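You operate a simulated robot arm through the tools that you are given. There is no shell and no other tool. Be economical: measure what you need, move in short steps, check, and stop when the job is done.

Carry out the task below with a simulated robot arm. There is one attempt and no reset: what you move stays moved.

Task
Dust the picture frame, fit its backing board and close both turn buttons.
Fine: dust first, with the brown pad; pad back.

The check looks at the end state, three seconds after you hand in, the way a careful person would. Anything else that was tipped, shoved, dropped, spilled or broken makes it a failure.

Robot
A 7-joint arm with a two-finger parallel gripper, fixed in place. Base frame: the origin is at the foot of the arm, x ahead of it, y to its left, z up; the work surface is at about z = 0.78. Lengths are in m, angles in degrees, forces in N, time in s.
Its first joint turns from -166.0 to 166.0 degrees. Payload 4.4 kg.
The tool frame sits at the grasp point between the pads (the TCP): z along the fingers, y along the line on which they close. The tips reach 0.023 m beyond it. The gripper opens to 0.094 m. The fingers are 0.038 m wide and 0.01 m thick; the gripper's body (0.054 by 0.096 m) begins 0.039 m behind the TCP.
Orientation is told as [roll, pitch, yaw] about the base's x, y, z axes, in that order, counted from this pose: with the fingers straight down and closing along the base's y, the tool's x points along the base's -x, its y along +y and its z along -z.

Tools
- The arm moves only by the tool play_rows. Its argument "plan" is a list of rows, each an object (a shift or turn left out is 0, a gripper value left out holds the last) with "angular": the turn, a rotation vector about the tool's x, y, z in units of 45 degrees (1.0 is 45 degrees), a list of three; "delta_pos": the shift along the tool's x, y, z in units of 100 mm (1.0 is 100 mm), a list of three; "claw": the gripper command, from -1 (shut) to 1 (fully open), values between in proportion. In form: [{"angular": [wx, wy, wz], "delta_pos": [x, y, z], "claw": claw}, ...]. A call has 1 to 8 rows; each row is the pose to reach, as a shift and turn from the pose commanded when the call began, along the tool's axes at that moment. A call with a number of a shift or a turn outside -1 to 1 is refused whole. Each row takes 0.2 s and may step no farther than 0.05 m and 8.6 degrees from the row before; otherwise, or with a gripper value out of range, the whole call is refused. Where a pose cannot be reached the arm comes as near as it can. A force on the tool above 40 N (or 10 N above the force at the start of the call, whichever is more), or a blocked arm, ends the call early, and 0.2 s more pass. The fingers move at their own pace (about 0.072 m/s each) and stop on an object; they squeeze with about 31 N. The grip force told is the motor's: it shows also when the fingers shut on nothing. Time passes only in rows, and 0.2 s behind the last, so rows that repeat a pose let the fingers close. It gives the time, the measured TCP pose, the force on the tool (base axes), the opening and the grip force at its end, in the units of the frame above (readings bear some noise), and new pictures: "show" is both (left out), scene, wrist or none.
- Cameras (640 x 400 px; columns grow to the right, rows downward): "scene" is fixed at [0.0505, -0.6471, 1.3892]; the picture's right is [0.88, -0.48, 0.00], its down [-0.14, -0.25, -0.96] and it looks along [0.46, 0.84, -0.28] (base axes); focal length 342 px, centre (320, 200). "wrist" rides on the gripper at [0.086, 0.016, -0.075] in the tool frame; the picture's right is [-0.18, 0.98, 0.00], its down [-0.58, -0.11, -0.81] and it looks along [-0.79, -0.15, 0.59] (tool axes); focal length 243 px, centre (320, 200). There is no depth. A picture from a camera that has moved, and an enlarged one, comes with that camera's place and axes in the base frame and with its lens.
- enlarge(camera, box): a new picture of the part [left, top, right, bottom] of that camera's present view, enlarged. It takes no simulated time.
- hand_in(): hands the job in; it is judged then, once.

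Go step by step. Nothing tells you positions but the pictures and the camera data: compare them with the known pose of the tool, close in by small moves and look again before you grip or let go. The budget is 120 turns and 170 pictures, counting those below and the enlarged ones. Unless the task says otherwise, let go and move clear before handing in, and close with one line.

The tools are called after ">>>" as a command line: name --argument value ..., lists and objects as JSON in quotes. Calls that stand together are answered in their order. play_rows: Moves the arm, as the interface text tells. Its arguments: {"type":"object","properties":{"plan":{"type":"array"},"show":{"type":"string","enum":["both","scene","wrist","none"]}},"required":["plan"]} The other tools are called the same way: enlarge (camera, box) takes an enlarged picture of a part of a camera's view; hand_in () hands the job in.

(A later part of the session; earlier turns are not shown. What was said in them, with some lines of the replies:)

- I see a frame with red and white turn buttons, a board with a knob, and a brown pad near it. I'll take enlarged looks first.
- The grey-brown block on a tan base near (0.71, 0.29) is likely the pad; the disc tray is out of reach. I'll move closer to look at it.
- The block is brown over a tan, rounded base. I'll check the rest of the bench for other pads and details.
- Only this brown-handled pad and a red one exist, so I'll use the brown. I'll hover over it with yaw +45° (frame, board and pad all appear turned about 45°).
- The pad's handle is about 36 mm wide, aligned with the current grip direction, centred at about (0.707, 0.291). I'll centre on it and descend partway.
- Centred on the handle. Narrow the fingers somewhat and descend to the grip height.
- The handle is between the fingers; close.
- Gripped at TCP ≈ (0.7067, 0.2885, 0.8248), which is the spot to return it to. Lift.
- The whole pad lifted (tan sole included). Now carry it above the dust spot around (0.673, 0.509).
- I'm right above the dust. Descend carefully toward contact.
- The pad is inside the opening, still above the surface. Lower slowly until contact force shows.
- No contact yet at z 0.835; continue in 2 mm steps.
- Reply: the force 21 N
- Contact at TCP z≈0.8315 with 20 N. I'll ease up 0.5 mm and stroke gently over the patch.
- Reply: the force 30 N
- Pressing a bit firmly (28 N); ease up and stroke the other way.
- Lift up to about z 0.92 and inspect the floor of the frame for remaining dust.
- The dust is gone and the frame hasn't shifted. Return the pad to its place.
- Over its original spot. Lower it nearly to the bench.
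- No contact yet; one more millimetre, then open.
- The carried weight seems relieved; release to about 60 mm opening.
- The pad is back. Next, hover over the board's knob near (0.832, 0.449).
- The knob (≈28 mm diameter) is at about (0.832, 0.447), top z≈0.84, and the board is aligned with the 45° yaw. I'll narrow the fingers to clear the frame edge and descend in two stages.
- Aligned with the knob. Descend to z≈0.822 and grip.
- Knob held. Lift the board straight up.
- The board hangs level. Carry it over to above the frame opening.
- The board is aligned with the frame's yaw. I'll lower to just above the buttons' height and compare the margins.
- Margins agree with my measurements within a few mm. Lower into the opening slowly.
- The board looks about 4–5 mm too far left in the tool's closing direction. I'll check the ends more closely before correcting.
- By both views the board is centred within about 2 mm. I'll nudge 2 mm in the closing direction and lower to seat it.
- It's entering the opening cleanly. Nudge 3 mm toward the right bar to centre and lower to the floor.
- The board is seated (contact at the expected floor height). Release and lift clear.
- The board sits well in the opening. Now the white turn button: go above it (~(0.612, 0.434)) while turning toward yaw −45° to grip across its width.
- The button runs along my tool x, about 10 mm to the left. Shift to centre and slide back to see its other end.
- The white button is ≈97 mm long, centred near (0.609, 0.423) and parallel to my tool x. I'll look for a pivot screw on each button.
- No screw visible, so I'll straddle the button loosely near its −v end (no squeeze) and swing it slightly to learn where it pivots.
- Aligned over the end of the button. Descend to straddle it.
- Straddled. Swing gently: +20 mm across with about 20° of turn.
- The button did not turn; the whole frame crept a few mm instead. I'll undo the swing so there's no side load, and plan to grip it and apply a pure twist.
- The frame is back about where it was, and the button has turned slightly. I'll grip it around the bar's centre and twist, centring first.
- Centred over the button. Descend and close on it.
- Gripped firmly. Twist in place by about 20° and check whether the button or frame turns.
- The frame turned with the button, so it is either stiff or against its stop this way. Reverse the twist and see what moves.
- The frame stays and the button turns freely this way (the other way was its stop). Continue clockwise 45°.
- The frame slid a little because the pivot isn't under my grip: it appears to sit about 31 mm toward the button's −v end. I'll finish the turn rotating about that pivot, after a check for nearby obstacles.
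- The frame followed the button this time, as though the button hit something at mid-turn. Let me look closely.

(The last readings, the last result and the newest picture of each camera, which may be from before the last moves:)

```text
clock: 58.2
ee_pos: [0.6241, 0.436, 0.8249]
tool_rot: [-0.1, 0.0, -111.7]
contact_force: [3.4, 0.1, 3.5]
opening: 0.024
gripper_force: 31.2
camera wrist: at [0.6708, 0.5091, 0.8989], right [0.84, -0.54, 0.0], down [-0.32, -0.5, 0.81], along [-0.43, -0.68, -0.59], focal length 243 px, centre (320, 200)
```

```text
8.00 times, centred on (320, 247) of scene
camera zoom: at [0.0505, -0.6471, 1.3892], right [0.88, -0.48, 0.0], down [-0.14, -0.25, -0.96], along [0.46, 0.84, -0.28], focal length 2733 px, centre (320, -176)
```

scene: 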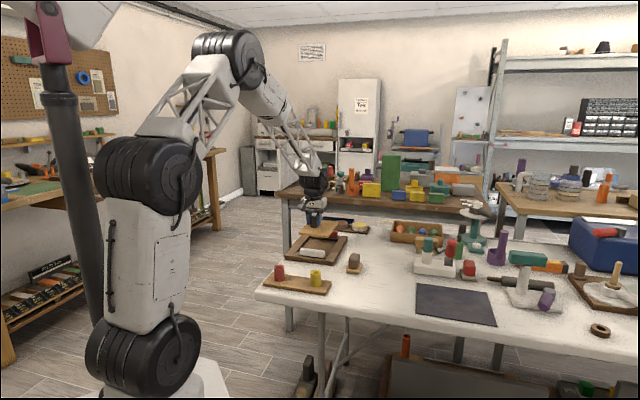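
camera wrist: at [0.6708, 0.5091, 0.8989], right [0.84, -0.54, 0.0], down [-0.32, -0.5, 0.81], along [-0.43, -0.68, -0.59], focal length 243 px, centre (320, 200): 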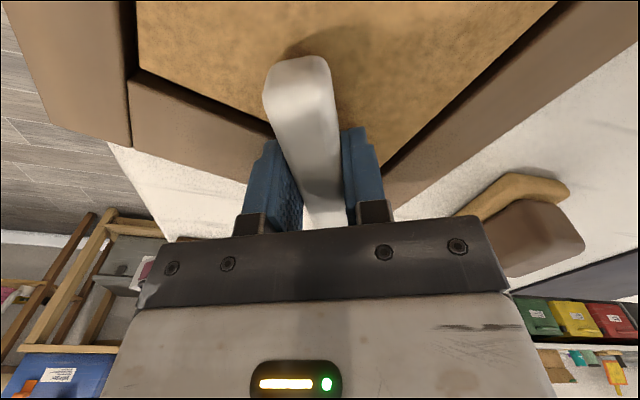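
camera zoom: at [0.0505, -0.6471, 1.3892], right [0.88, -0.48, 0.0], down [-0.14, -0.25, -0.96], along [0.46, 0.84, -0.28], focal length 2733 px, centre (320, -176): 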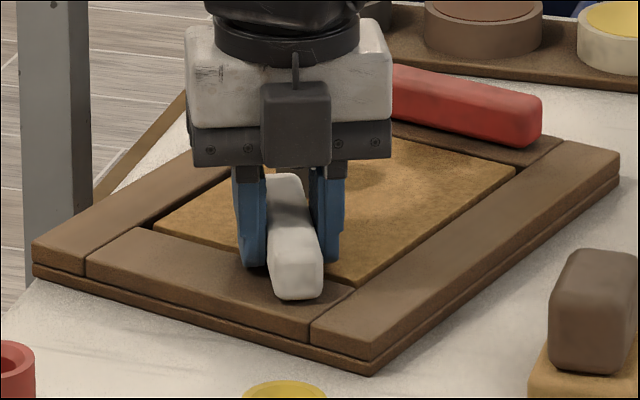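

The button is now 45° to the bar and seems to pivot about its −v end, with its arm lying over the board's corner; it behaves like a hard stop. Release, lift and inspect.

>>> play_rows --plan '[{"claw": -0.3}, {"claw": 0.1}, {"claw": 0.1}, {"delta_pos": [0, 0, -0.4], "claw": 0.1}, {"delta_pos": [0, 0, -0.8]}, {"delta_pos": [0.2, 0, -1]}, {"delta_pos": [0.6, 0, -1]}, {"delta_pos": [0.6, 0, -1]}]' --show "wrist"

>>> enlarge --camera "scene" --box '[275, 215, 371, 275]'

>>> enlarge --camera "wrist" --box '[160, 0, 480, 200]'

```text
clock: 60.0
ee_pos: [0.6462, 0.4907, 0.9213]
tool_rot: [0.0, 0.0, -111.7]
contact_force: [0.1, 0.1, -0.5]
opening: 0.0514
gripper_force: 0.0
camera wrist: at [0.692, 0.5651, 0.996], right [0.85, -0.53, 0.0], down [-0.32, -0.5, 0.81], along [-0.43, -0.68, -0.59], focal length 243 px, centre (320, 200)
```

wrist: 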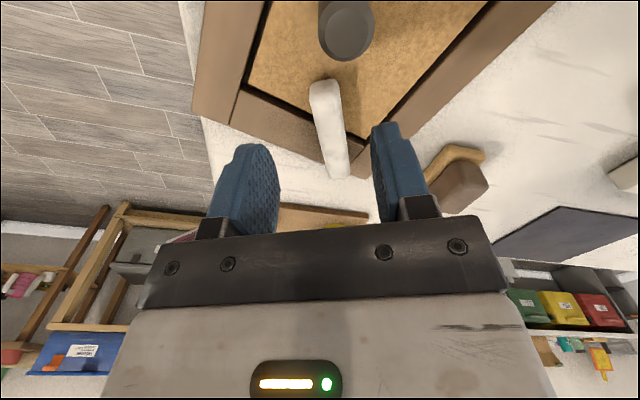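

```text
6.67 times, centred on (323, 245) of scene
camera zoom: at [0.0505, -0.6471, 1.3892], right [0.88, -0.48, 0.0], down [-0.14, -0.25, -0.96], along [0.46, 0.84, -0.28], focal length 2277 px, centre (300, -100)
```

zoom: 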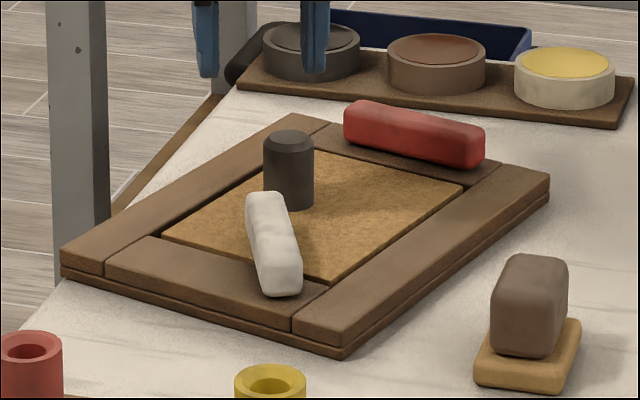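

```text
2.00 times, centred on (320, 100) of wrist
camera zoom: at [0.692, 0.5651, 0.996], right [0.85, -0.53, 0.0], down [-0.32, -0.5, 0.81], along [-0.43, -0.68, -0.59], focal length 485 px, centre (320, 400)
```

zoom: 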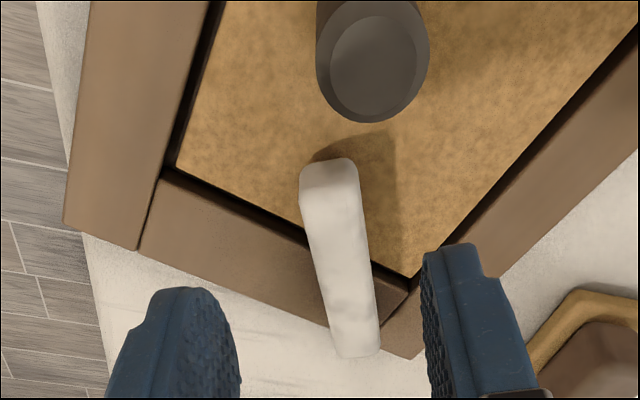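

The white button pivots ~15 mm from its near-right end; it's at ~50° now. Before forcing anything, I'll go look at the red button, whose twist should also swing the frame back.

>>> play_rows --plan '[{"delta_pos": [0.1, 0.12, 0], "angular": [0, 0, -0.15]}, {"delta_pos": [0.2, 0.24, 0], "angular": [0, 0, -0.3]}, {"delta_pos": [0.3, 0.36, 0], "angular": [0, 0, -0.45]}, {"delta_pos": [0.4, 0.48, 0], "angular": [0, 0, -0.6]}, {"delta_pos": [0.5, 0.59, 0], "angular": [0, 0, -0.75]}, {"delta_pos": [0.6, 0.7, 0], "angular": [0, 0, -0.9]}, {"delta_pos": [0.6, 0.7, 0], "angular": [0, 0, -0.9]}]' --show "none"

>>> play_rows --plan '[{"delta_pos": [0.1, 0.28, 0], "angular": [0, 0, -0.12]}, {"delta_pos": [0.3, 0.56, 0], "angular": [0, 0, -0.244]}, {"delta_pos": [0.5, 0.56, 0], "angular": [0, 0, -0.244]}, {"delta_pos": [0.5, 0.56, 0], "angular": [0, 0, -0.244]}]' --show "wrist"

>>> enlarge --camera "wrist" --box '[160, 0, 480, 200]'

```text
clock: 61.6
ee_pos: [0.7329, 0.5191, 0.9247]
tool_rot: [0.0, 0.0, -71.1]
contact_force: [0.3, 0.6, -0.1]
opening: 0.0515
gripper_force: 0.1
```

```text
clock: 62.6
ee_pos: [0.7716, 0.5875, 0.9234]
tool_rot: [0.0, 0.0, -60.1]
contact_force: [-0.2, 0.0, 0.0]
opening: 0.0516
gripper_force: 0.0
camera wrist: at [0.7406, 0.6696, 0.9976], right [0.94, 0.33, 0.0], down [0.19, -0.56, 0.81], along [0.27, -0.76, -0.59], focal length 243 px, centre (320, 200)
```

wrist: 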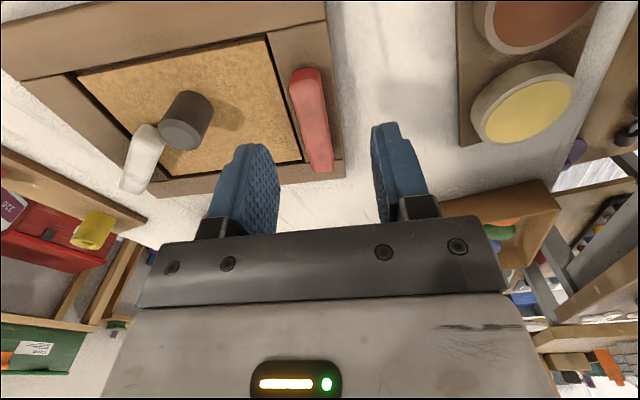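

```text
2.00 times, centred on (320, 100) of wrist
camera zoom: at [0.7406, 0.6696, 0.9976], right [0.94, 0.33, 0.0], down [0.19, -0.56, 0.81], along [0.27, -0.76, -0.59], focal length 485 px, centre (320, 400)
```

zoom: 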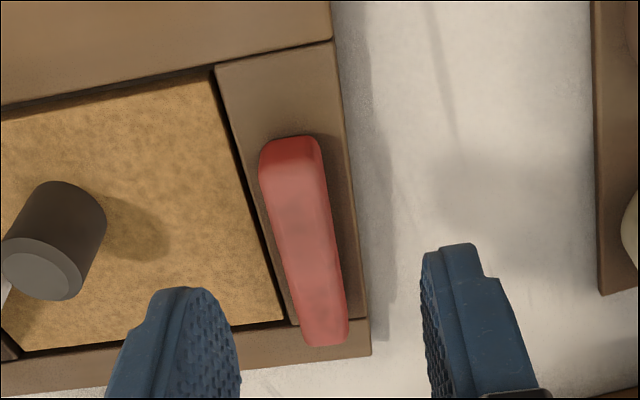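

Red is the mirror arrangement, so its pivot should be near its −v end too. I'll grip it right over that end so a twist in place turns about the pivot.

>>> play_rows --plan '[{"delta_pos": [-0.4, -0.1, 0.1], "angular": [0, 0, 0.03]}, {"delta_pos": [-0.7, -0.155, 0.3], "angular": [0, 0, 0.065]}, {"delta_pos": [-0.86, -0.155, 0.5], "angular": [0, 0, 0.065]}, {"delta_pos": [-0.86, -0.155, 0.5], "angular": [0, 0, 0.065]}]' --show "wrist"

>>> enlarge --camera "scene" --box '[280, 210, 392, 280]'

```text
clock: 63.6
ee_pos: [0.8, 0.5053, 0.8729]
tool_rot: [0.0, 0.0, -63.2]
contact_force: [0.7, -0.4, 0.6]
opening: 0.0518
gripper_force: 0.0
camera wrist: at [0.7736, 0.5892, 0.9476], right [0.96, 0.28, 0.0], down [0.17, -0.57, 0.81], along [0.23, -0.77, -0.59], focal length 243 px, centre (320, 200)
```

wrist: 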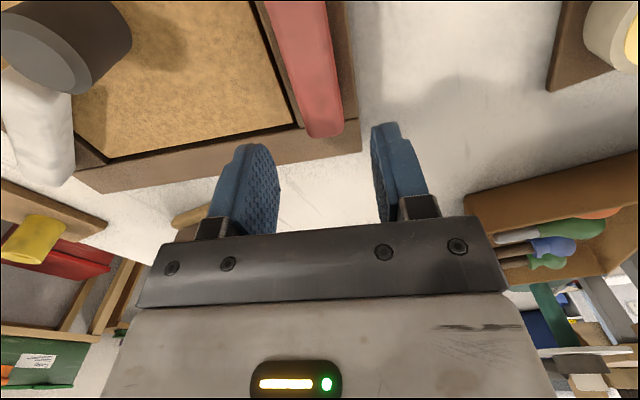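

```text
5.71 times, centred on (336, 245) of scene
camera zoom: at [0.0505, -0.6471, 1.3892], right [0.88, -0.48, 0.0], down [-0.14, -0.25, -0.96], along [0.46, 0.84, -0.28], focal length 1952 px, centre (229, -57)
```

zoom: 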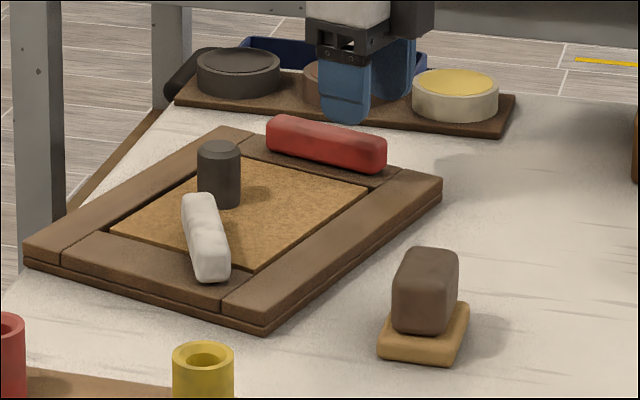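

Aligned over red's end. Descend and grip.

>>> play_rows --plan '[{"delta_pos": [0, 0, 0.2]}, {"delta_pos": [0, 0, 0.4]}, {"delta_pos": [0, 0, 0.49]}, {"delta_pos": [0, 0, 0.49]}, {"delta_pos": [0, 0, 0.49], "claw": -1}, {"delta_pos": [0, 0, 0.49], "claw": -1}, {"delta_pos": [0, 0, 0.49], "claw": -1}]' --show "wrist"

>>> enlarge --camera "scene" --box '[280, 210, 392, 280]'

```text
clock: 65.2
ee_pos: [0.7989, 0.5049, 0.8237]
tool_rot: [0.0, -0.1, -63.1]
contact_force: [2.9, -0.9, 1.0]
opening: 0.0246
gripper_force: 30.6
camera wrist: at [0.7736, 0.5888, 0.8985], right [0.96, 0.28, 0.0], down [0.17, -0.57, 0.81], along [0.23, -0.77, -0.59], focal length 243 px, centre (320, 200)
```

wrist: 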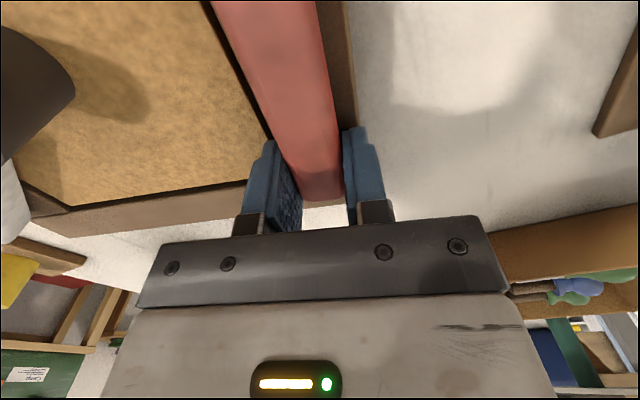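

```text
5.71 times, centred on (336, 245) of scene
camera zoom: at [0.0505, -0.6471, 1.3892], right [0.88, -0.48, 0.0], down [-0.14, -0.25, -0.96], along [0.46, 0.84, -0.28], focal length 1952 px, centre (229, -57)
```

zoom: 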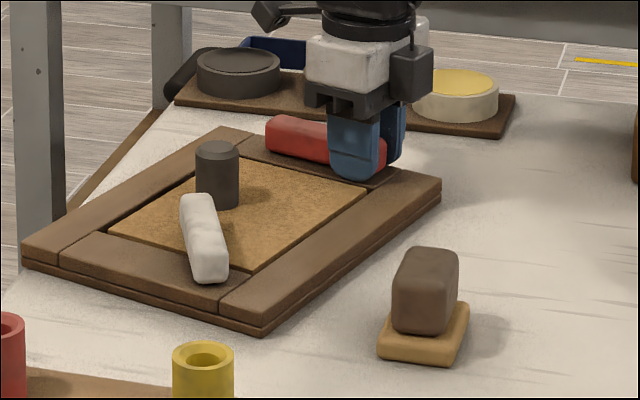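

Red is gripped. Twist counter-clockwise 20° in place and watch.

>>> play_rows --plan '[{"angular": [0, 0, -0.12]}, {"angular": [0, 0, -0.24]}, {"angular": [0, 0, -0.36]}, {"angular": [0, 0, -0.45]}, {"angular": [0, 0, -0.45]}]' --show "wrist"

>>> enlarge --camera "scene" --box '[280, 210, 392, 280]'

```text
clock: 66.4
ee_pos: [0.7988, 0.5047, 0.8232]
tool_rot: [0.0, 0.0, -42.8]
contact_force: [2.6, -0.6, -0.3]
opening: 0.0237
gripper_force: 30.8
camera wrist: at [0.7459, 0.5742, 0.8985], right [0.8, 0.6, 0.0], down [0.35, -0.47, 0.81], along [0.48, -0.65, -0.59], focal length 243 px, centre (320, 200)
```

wrist: 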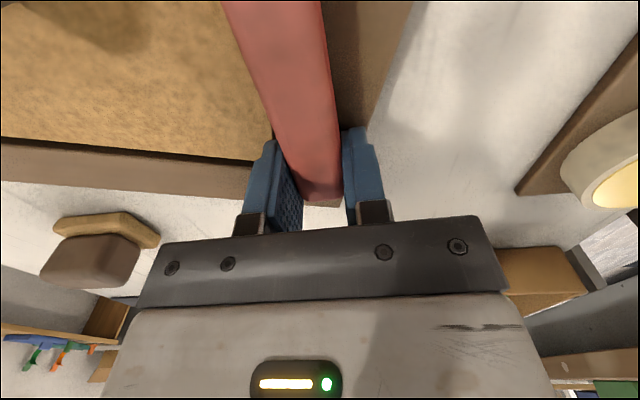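

```text
5.71 times, centred on (336, 245) of scene
camera zoom: at [0.0505, -0.6471, 1.3892], right [0.88, -0.48, 0.0], down [-0.14, -0.25, -0.96], along [0.46, 0.84, -0.28], focal length 1952 px, centre (229, -57)
```

zoom: 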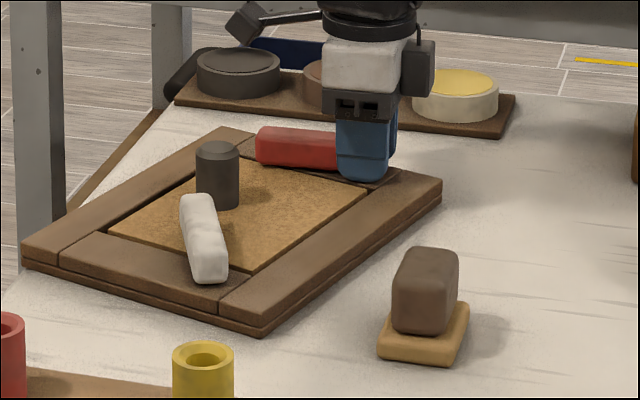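

Red turns cleanly with the frame perfectly still; the pivot guess was right. Continue 40°.

>>> play_rows --plan '[{"angular": [0, 0, -0.15]}, {"angular": [0, 0, -0.3]}, {"angular": [0, 0, -0.45]}, {"angular": [0, 0, -0.55]}, {"angular": [0, 0, -0.55]}]' --show "wrist"

>>> enlarge --camera "scene" --box '[280, 210, 392, 280]'

```text
clock: 67.6
ee_pos: [0.7995, 0.504, 0.8244]
tool_rot: [-0.1, 0.0, -18.1]
contact_force: [-1.8, -0.3, -0.4]
opening: 0.0239
gripper_force: 30.8
camera wrist: at [0.7216, 0.5463, 0.8998], right [0.48, 0.88, 0.0], down [0.52, -0.28, 0.81], along [0.71, -0.39, -0.59], focal length 243 px, centre (320, 200)
```

wrist: 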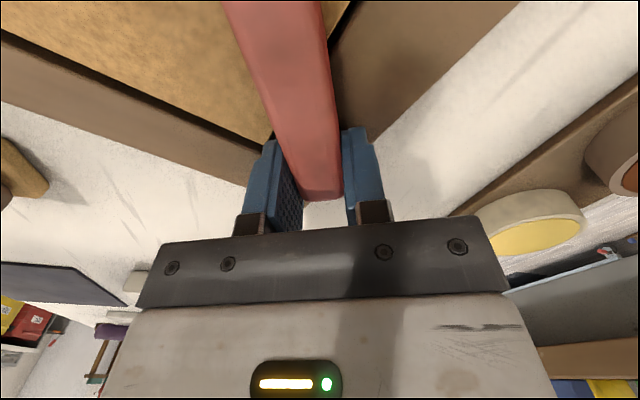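

```text
5.71 times, centred on (336, 245) of scene
camera zoom: at [0.0505, -0.6471, 1.3892], right [0.88, -0.48, 0.0], down [-0.14, -0.25, -0.96], along [0.46, 0.84, -0.28], focal length 1952 px, centre (229, -57)
```

zoom: 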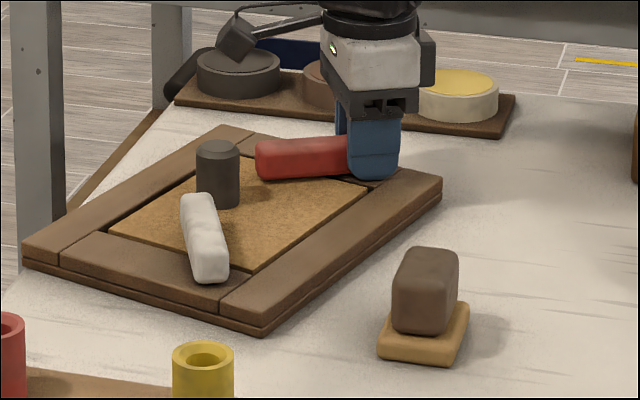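

Still only the button moves. Another 20°.

>>> play_rows --plan '[{"angular": [0, 0, -0.12]}, {"angular": [0, 0, -0.24]}, {"angular": [0, 0, -0.36]}, {"angular": [0, 0, -0.45]}, {"angular": [0, 0, -0.45]}]' --show "wrist"

>>> enlarge --camera "scene" --box '[280, 210, 392, 280]'

```text
clock: 68.8
ee_pos: [0.7989, 0.5034, 0.8248]
tool_rot: [0.0, 0.1, 2.1]
contact_force: [0.4, 3.0, -0.6]
opening: 0.024
gripper_force: 31.1
camera wrist: at [0.7115, 0.5161, 0.8992], right [0.15, 0.99, 0.0], down [0.59, -0.09, 0.81], along [0.8, -0.12, -0.59], focal length 243 px, centre (320, 200)
```

wrist: 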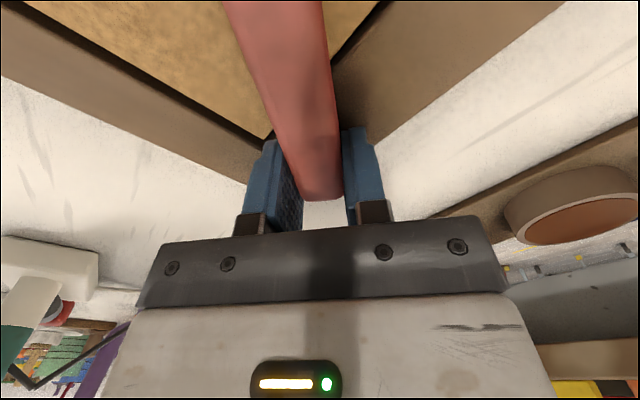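

```text
5.71 times, centred on (336, 245) of scene
camera zoom: at [0.0505, -0.6471, 1.3892], right [0.88, -0.48, 0.0], down [-0.14, -0.25, -0.96], along [0.46, 0.84, -0.28], focal length 1952 px, centre (229, -57)
```

zoom: 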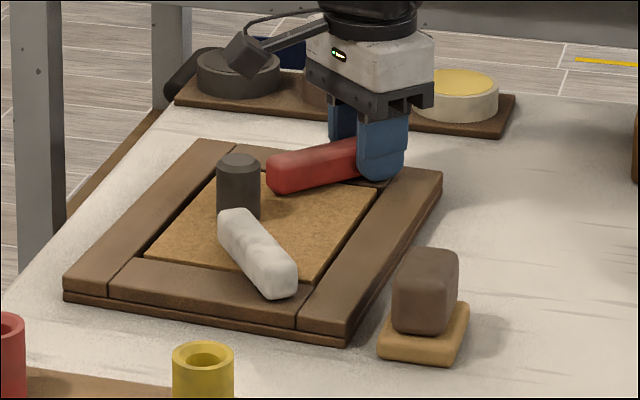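

Red reached its stop at ~50° as well (frame then turned back to about its original heading), so both buttons stop there: that is their closed position. Release red and lift to inspect.

>>> play_rows --plan '[{"claw": -0.3}, {"claw": 0.1}, {"claw": 0.1}, {"delta_pos": [0, 0, -0.4], "claw": 0.1}, {"delta_pos": [0, 0, -0.8]}, {"delta_pos": [0.4, 0, -1]}, {"delta_pos": [0.9, 0, -1]}, {"delta_pos": [0.9, 0, -1]}]' --show "wrist"

>>> enlarge --camera "scene" --box '[275, 215, 371, 275]'

>>> enlarge --camera "wrist" --box '[110, 0, 430, 200]'

```text
clock: 70.6
ee_pos: [0.708, 0.5032, 0.9248]
tool_rot: [0.0, 0.0, 2.1]
contact_force: [-0.2, -1.7, -0.1]
opening: 0.0515
gripper_force: 0.1
camera wrist: at [0.6198, 0.515, 0.9997], right [0.15, 0.99, 0.0], down [0.58, -0.09, 0.81], along [0.8, -0.12, -0.59], focal length 243 px, centre (320, 200)
```

wrist: 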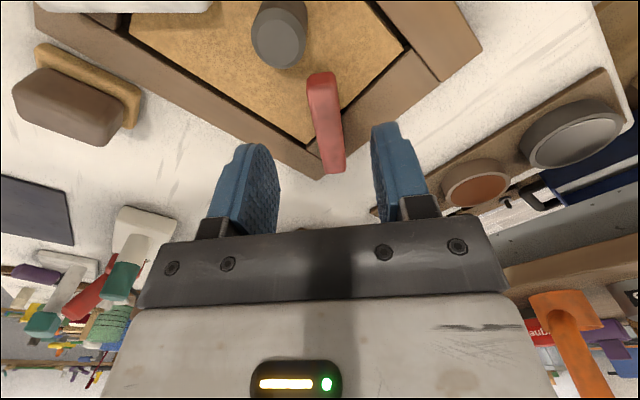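

```text
6.67 times, centred on (323, 245) of scene
camera zoom: at [0.0505, -0.6471, 1.3892], right [0.88, -0.48, 0.0], down [-0.14, -0.25, -0.96], along [0.46, 0.84, -0.28], focal length 2277 px, centre (300, -100)
```

zoom: 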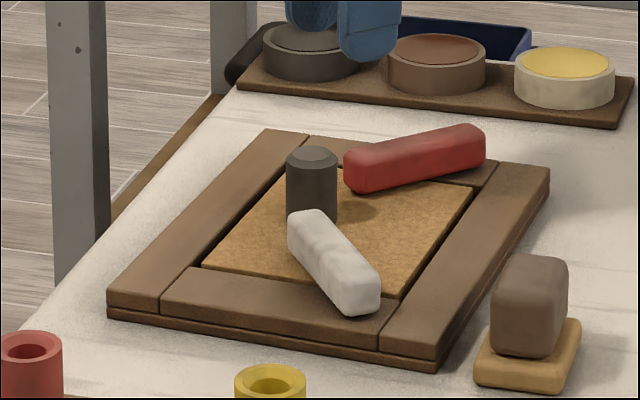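

```text
2.00 times, centred on (270, 100) of wrist
camera zoom: at [0.6198, 0.515, 0.9997], right [0.15, 0.99, 0.0], down [0.58, -0.09, 0.81], along [0.8, -0.12, -0.59], focal length 485 px, centre (420, 400)
```

zoom: 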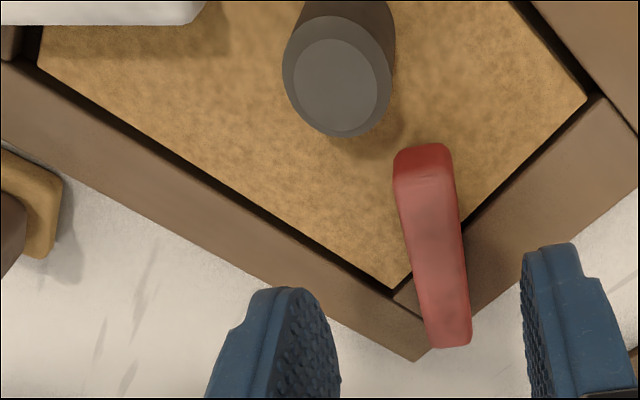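

Both buttons lie over the board's corners at roughly equal angles (~48°). To be sure this is a limit rather than friction, I'll re-grip red, open it 10° and see whether it's free.

>>> play_rows --plan '[{"delta_pos": [-0.4, 0, 0]}, {"delta_pos": [-0.8, 0, 0]}, {"delta_pos": [-0.9, 0, 0.3]}, {"delta_pos": [-0.9, 0, 0.6]}, {"delta_pos": [-0.9, 0, 0.99]}, {"delta_pos": [-0.9, 0, 0.99], "claw": -1}, {"delta_pos": [-0.9, 0, 0.99], "claw": -1}, {"delta_pos": [-0.9, 0, 0.99], "claw": -1}]' --show "wrist"

>>> play_rows --plan '[{"angular": [0, 0, 0.11]}, {"angular": [0, 0, 0.22]}, {"angular": [0, 0, 0.33]}, {"angular": [0, 0, 0.33]}]' --show "wrist"

>>> enlarge --camera "scene" --box '[275, 215, 371, 275]'

```text
clock: 72.4
ee_pos: [0.8, 0.5054, 0.8262]
tool_rot: [0.0, 0.0, 2.1]
contact_force: [3.5, -5.9, 7.0]
opening: 0.0239
gripper_force: 30.8
camera wrist: at [0.7119, 0.5179, 0.9004], right [0.15, 0.99, 0.0], down [0.58, -0.09, 0.81], along [0.8, -0.12, -0.59], focal length 243 px, centre (320, 200)
```

wrist: 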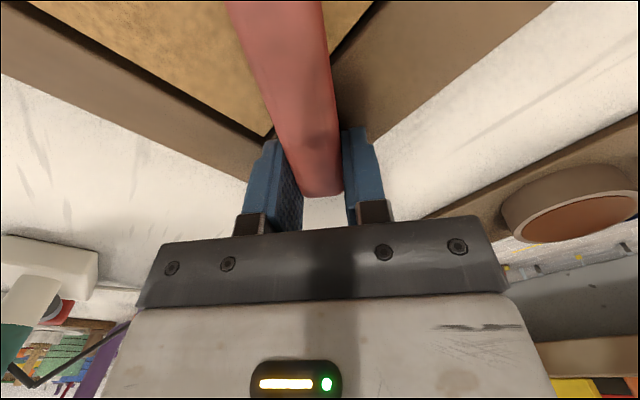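

```text
clock: 73.4
ee_pos: [0.7988, 0.5052, 0.8247]
tool_rot: [-0.1, 0.0, -12.9]
contact_force: [-2.7, 8.5, 10.2]
opening: 0.0238
gripper_force: 31.0
camera wrist: at [0.7178, 0.5396, 0.9005], right [0.4, 0.92, 0.0], down [0.54, -0.23, 0.81], along [0.74, -0.32, -0.59], focal length 243 px, centre (320, 200)
```

wrist: 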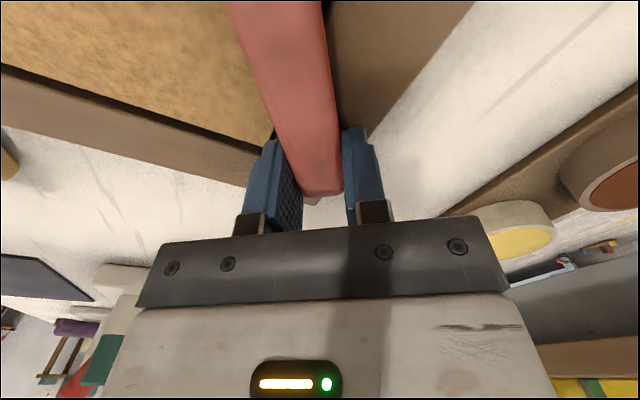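

```text
6.67 times, centred on (323, 245) of scene
camera zoom: at [0.0505, -0.6471, 1.3892], right [0.88, -0.48, 0.0], down [-0.14, -0.25, -0.96], along [0.46, 0.84, -0.28], focal length 2277 px, centre (300, -100)
```

zoom: 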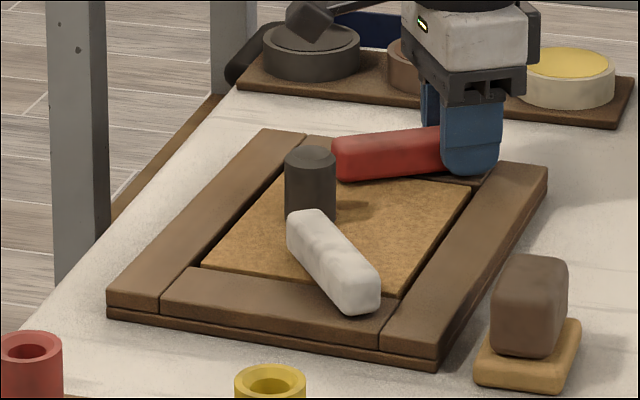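

The button is free in the opening direction with the frame still, so the ~48° point is a true stop. Close it again fully.

>>> play_rows --plan '[{"angular": [0, 0, -0.11], "delta_pos": [0, 0, -0.01]}, {"angular": [0, 0, -0.22], "delta_pos": [0, 0, -0.01]}, {"angular": [0, 0, -0.33], "delta_pos": [0, 0, -0.01]}, {"angular": [0, 0, -0.38], "delta_pos": [0, 0, -0.01]}, {"angular": [0, 0, -0.38], "delta_pos": [0, 0, -0.01]}]' --show "none"

>>> play_rows --plan '[{"claw": -0.3}, {"claw": 0.1}, {"claw": 0.1}, {"delta_pos": [0, 0, -0.4], "claw": 0.1}, {"delta_pos": [0, 0, -0.8]}, {"delta_pos": [0.4, 0, -1]}, {"delta_pos": [0.9, 0, -1]}, {"delta_pos": [0.9, 0, -1]}]' --show "wrist"

>>> enlarge --camera "scene" --box '[265, 210, 393, 290]'

```text
clock: 74.6
ee_pos: [0.7994, 0.5045, 0.8262]
tool_rot: [-0.1, 0.0, 4.5]
contact_force: [-0.6, -2.2, 0.0]
opening: 0.0238
gripper_force: 30.6
```

```text
clock: 76.4
ee_pos: [0.7077, 0.4958, 0.9255]
tool_rot: [0.0, 0.0, 4.4]
contact_force: [-0.6, -0.5, -0.1]
opening: 0.0517
gripper_force: 0.0
camera wrist: at [0.6192, 0.5062, 1.0], right [0.11, 0.99, 0.0], down [0.59, -0.06, 0.81], along [0.8, -0.09, -0.59], focal length 243 px, centre (320, 200)
```

wrist: 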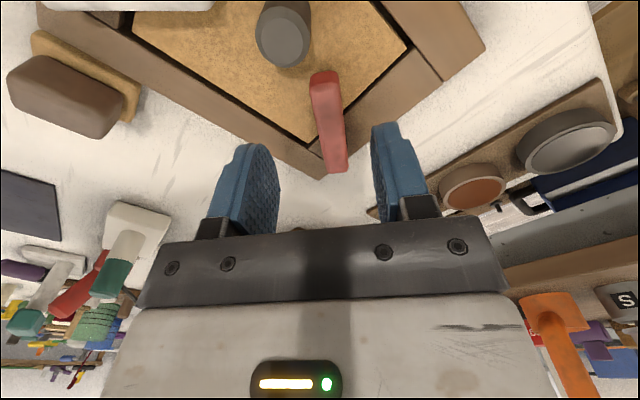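

```text
5.00 times, centred on (329, 250) of scene
camera zoom: at [0.0505, -0.6471, 1.3892], right [0.88, -0.48, 0.0], down [-0.14, -0.25, -0.96], along [0.46, 0.84, -0.28], focal length 1708 px, centre (275, -50)
```

zoom: 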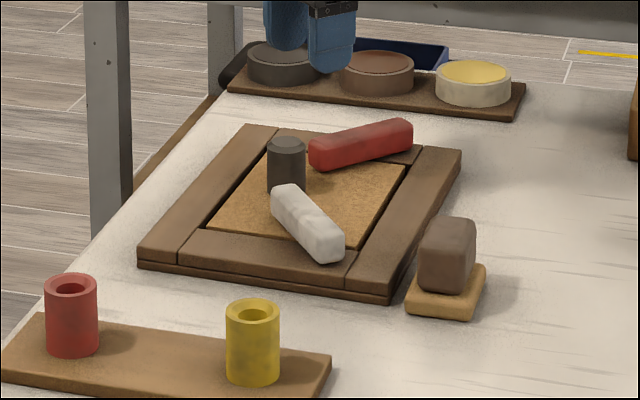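

Both buttons are closed and the pad is untouched, but the frame has crept ~5 cm toward the pad. I'll ease it back gently by the board's knob: first hover over it with yaw 45°.

>>> play_rows --plan '[{"delta_pos": [0.06, -0.03, 0], "angular": [0, 0, -0.15]}, {"delta_pos": [0.12, -0.05, 0], "angular": [0, 0, -0.3]}, {"delta_pos": [0.18, -0.08, 0], "angular": [0, 0, -0.45]}, {"delta_pos": [0.25, -0.1, 0], "angular": [0, 0, -0.6]}, {"delta_pos": [0.31, -0.13, 0], "angular": [0, 0, -0.75]}, {"delta_pos": [0.37, -0.15, 0], "angular": [0, 0, -0.9]}, {"delta_pos": [0.37, -0.15, 0], "angular": [0, 0, -0.9]}]' --show "wrist"

>>> enlarge --camera "wrist" --box '[160, 0, 480, 200]'

```text
clock: 78.0
ee_pos: [0.6734, 0.48, 0.9277]
tool_rot: [0.0, 0.0, 44.9]
contact_force: [-0.7, -0.9, -0.7]
opening: 0.0518
gripper_force: 0.0
camera wrist: at [0.6002, 0.4294, 1.002], right [-0.56, 0.83, 0.0], down [0.49, 0.33, 0.81], along [0.67, 0.45, -0.59], focal length 243 px, centre (320, 200)
```

wrist: 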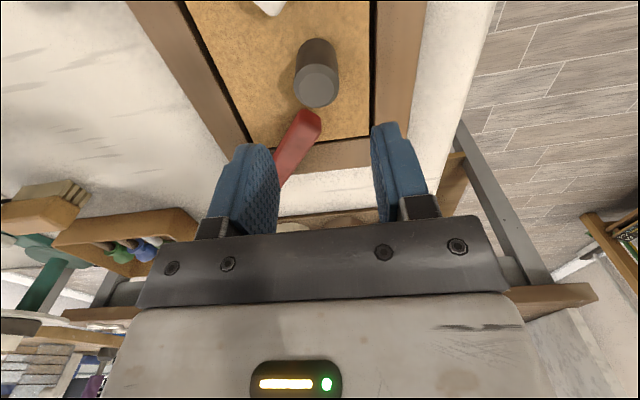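

```text
2.00 times, centred on (320, 100) of wrist
camera zoom: at [0.6002, 0.4294, 1.002], right [-0.56, 0.83, 0.0], down [0.49, 0.33, 0.81], along [0.67, 0.45, -0.59], focal length 485 px, centre (320, 400)
```

zoom: 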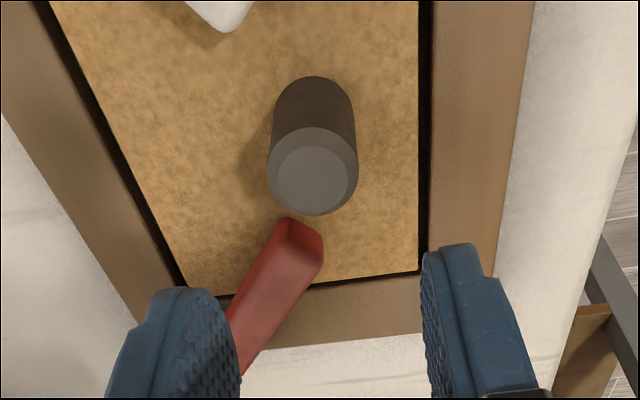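

The frame is offset by about (0.016, −0.043) from where it was. Descend onto the knob (fingers clear both button tips by ~19 mm) and grip.

>>> play_rows --plan '[{"delta_pos": [0, -0.02, 0.3], "claw": 0.1}, {"delta_pos": [0, -0.02, 0.6]}, {"delta_pos": [0, -0.02, 0.8]}, {"delta_pos": [0, -0.02, 0.92]}, {"delta_pos": [0, -0.02, 0.92]}]' --show "wrist"

>>> play_rows --plan '[{"claw": -1}, {"claw": -1}, {"claw": -1}]' --show "none"

>>> enlarge --camera "scene" --box '[265, 210, 393, 290]'

```text
clock: 79.2
ee_pos: [0.6746, 0.4765, 0.8352]
tool_rot: [0.1, 0.0, 44.9]
contact_force: [0.0, -0.5, -0.7]
opening: 0.0515
gripper_force: 0.1
camera wrist: at [0.6009, 0.4278, 0.9096], right [-0.56, 0.83, 0.0], down [0.49, 0.33, 0.81], along [0.67, 0.45, -0.59], focal length 243 px, centre (320, 200)
```

wrist: 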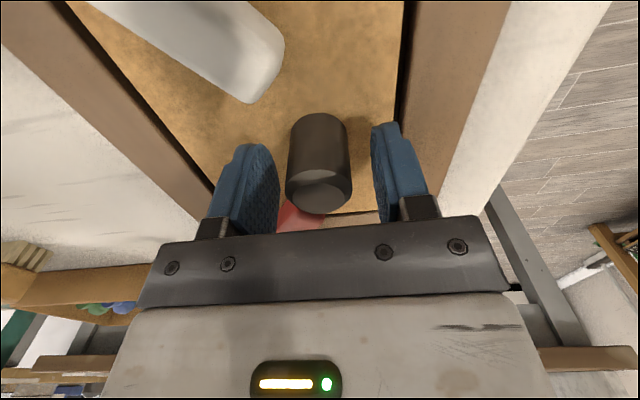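

```text
clock: 80.0
ee_pos: [0.6743, 0.4778, 0.8342]
tool_rot: [0.0, 0.0, 44.9]
contact_force: [0.9, 0.1, 0.9]
opening: 0.0302
gripper_force: 30.8
```

```text
5.00 times, centred on (329, 250) of scene
camera zoom: at [0.0505, -0.6471, 1.3892], right [0.88, -0.48, 0.0], down [-0.14, -0.25, -0.96], along [0.46, 0.84, -0.28], focal length 1708 px, centre (275, -50)
```

zoom: 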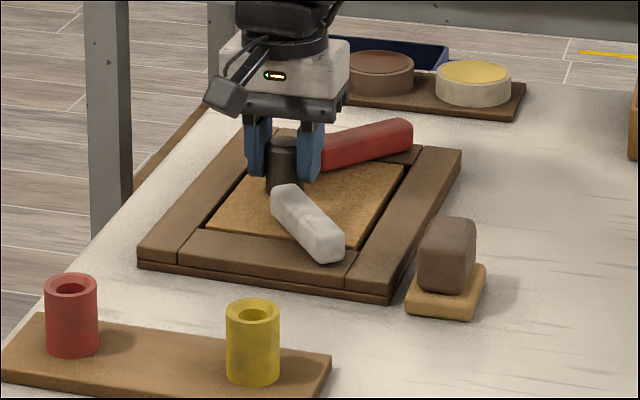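

Gripped. Drag smoothly back by about 42 mm across and 18 mm along, including slack.

>>> play_rows --plan '[{"delta_pos": [-0.03, 0.07, 0]}, {"delta_pos": [-0.06, 0.14, 0]}, {"delta_pos": [-0.09, 0.21, 0]}, {"delta_pos": [-0.12, 0.28, 0]}, {"delta_pos": [-0.16, 0.35, 0]}, {"delta_pos": [-0.2, 0.42, 0]}, {"delta_pos": [-0.2, 0.42, 0]}]' --show "wrist"

>>> enlarge --camera "scene" --box '[265, 210, 393, 290]'

```text
clock: 81.6
ee_pos: [0.6609, 0.5219, 0.8349]
tool_rot: [0.0, -0.1, 44.9]
contact_force: [3.6, -5.5, -0.3]
opening: 0.0303
gripper_force: 31.7
camera wrist: at [0.5869, 0.4717, 0.9097], right [-0.56, 0.83, 0.0], down [0.49, 0.33, 0.81], along [0.67, 0.45, -0.59], focal length 243 px, centre (320, 200)
```

wrist: 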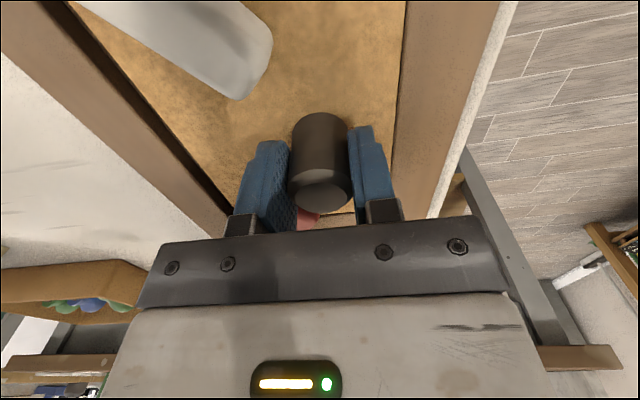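

```text
5.00 times, centred on (329, 250) of scene
camera zoom: at [0.0505, -0.6471, 1.3892], right [0.88, -0.48, 0.0], down [-0.14, -0.25, -0.96], along [0.46, 0.84, -0.28], focal length 1708 px, centre (275, -50)
```

zoom: 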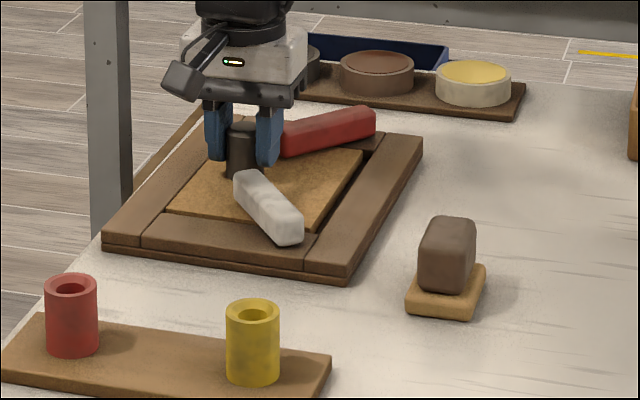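

The frame is back near its original place. Recentre the board 5 mm within its opening, release and lift.

>>> play_rows --plan '[{"delta_pos": [0.01, -0.025, 0]}, {"delta_pos": [0.02, -0.05, 0]}, {"delta_pos": [0.02, -0.05, 0]}, {"delta_pos": [0.02, -0.05, 0], "claw": -0.2}, {"delta_pos": [0.02, -0.05, 0], "claw": 0.1}, {"delta_pos": [0.02, -0.05, 0], "claw": 0.1}]' --show "none"

>>> play_rows --plan '[{"delta_pos": [0, 0, -0.3]}, {"delta_pos": [0, 0, -0.6]}, {"delta_pos": [0, 0, -1]}, {"delta_pos": [0.4, 0, -1]}, {"delta_pos": [0.9, 0, -1]}, {"delta_pos": [0.9, 0, -1]}]' --show "wrist"

>>> enlarge --camera "scene" --box '[270, 210, 382, 280]'

>>> enlarge --camera "wrist" --box '[160, 0, 480, 200]'

```text
clock: 83.0
ee_pos: [0.6642, 0.518, 0.8344]
tool_rot: [0.0, 0.0, 44.9]
contact_force: [0.4, -0.7, 0.2]
opening: 0.0518
gripper_force: 0.1
```

```text
clock: 84.4
ee_pos: [0.5987, 0.4534, 0.9347]
tool_rot: [0.0, 0.0, 44.8]
contact_force: [0.1, 0.0, 0.0]
opening: 0.0519
gripper_force: 0.1
camera wrist: at [0.5248, 0.4036, 1.0096], right [-0.56, 0.83, 0.0], down [0.49, 0.33, 0.81], along [0.67, 0.45, -0.59], focal length 243 px, centre (320, 200)
```

wrist: 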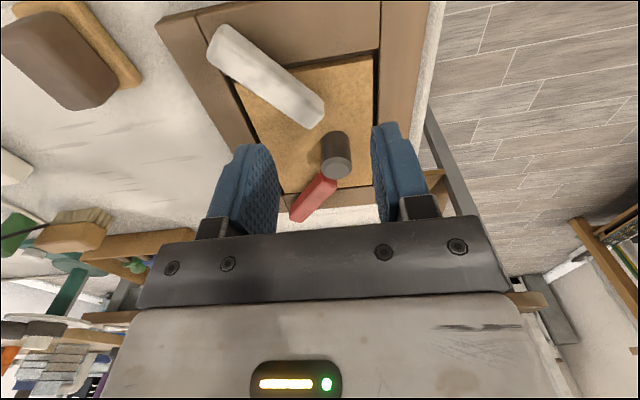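

```text
5.71 times, centred on (326, 245) of scene
camera zoom: at [0.0505, -0.6471, 1.3892], right [0.88, -0.48, 0.0], down [-0.14, -0.25, -0.96], along [0.46, 0.84, -0.28], focal length 1952 px, centre (286, -57)
```

zoom: 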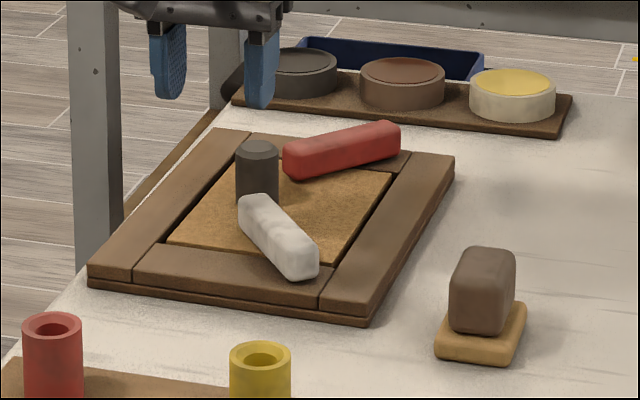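

```text
2.00 times, centred on (320, 100) of wrist
camera zoom: at [0.5248, 0.4036, 1.0096], right [-0.56, 0.83, 0.0], down [0.49, 0.33, 0.81], along [0.67, 0.45, -0.59], focal length 485 px, centre (320, 400)
```

zoom: 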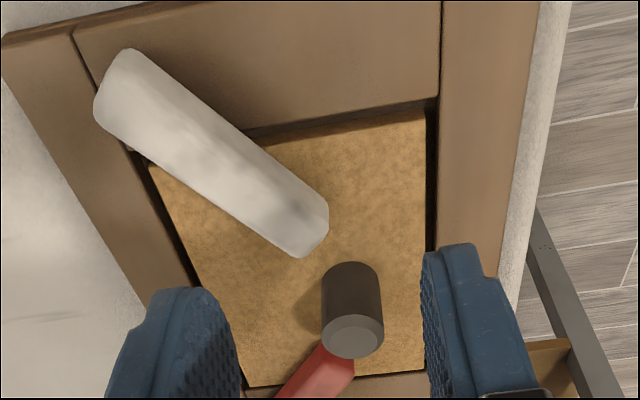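

Everything is in place: the dust is gone, the pad is back, the board is seated, and both buttons are against their closing stops over the board. The arm is clear, so I'm handing in.

>>> hand_in

```text
The job is handed in.
```

I dusted the frame with the brown pad and put the pad back. The backing board is fitted, and both turn buttons are turned to their stops over it, about 50° from open. The frame slid and rotated while I turned the buttons, so I moved it back to roughly its original place.
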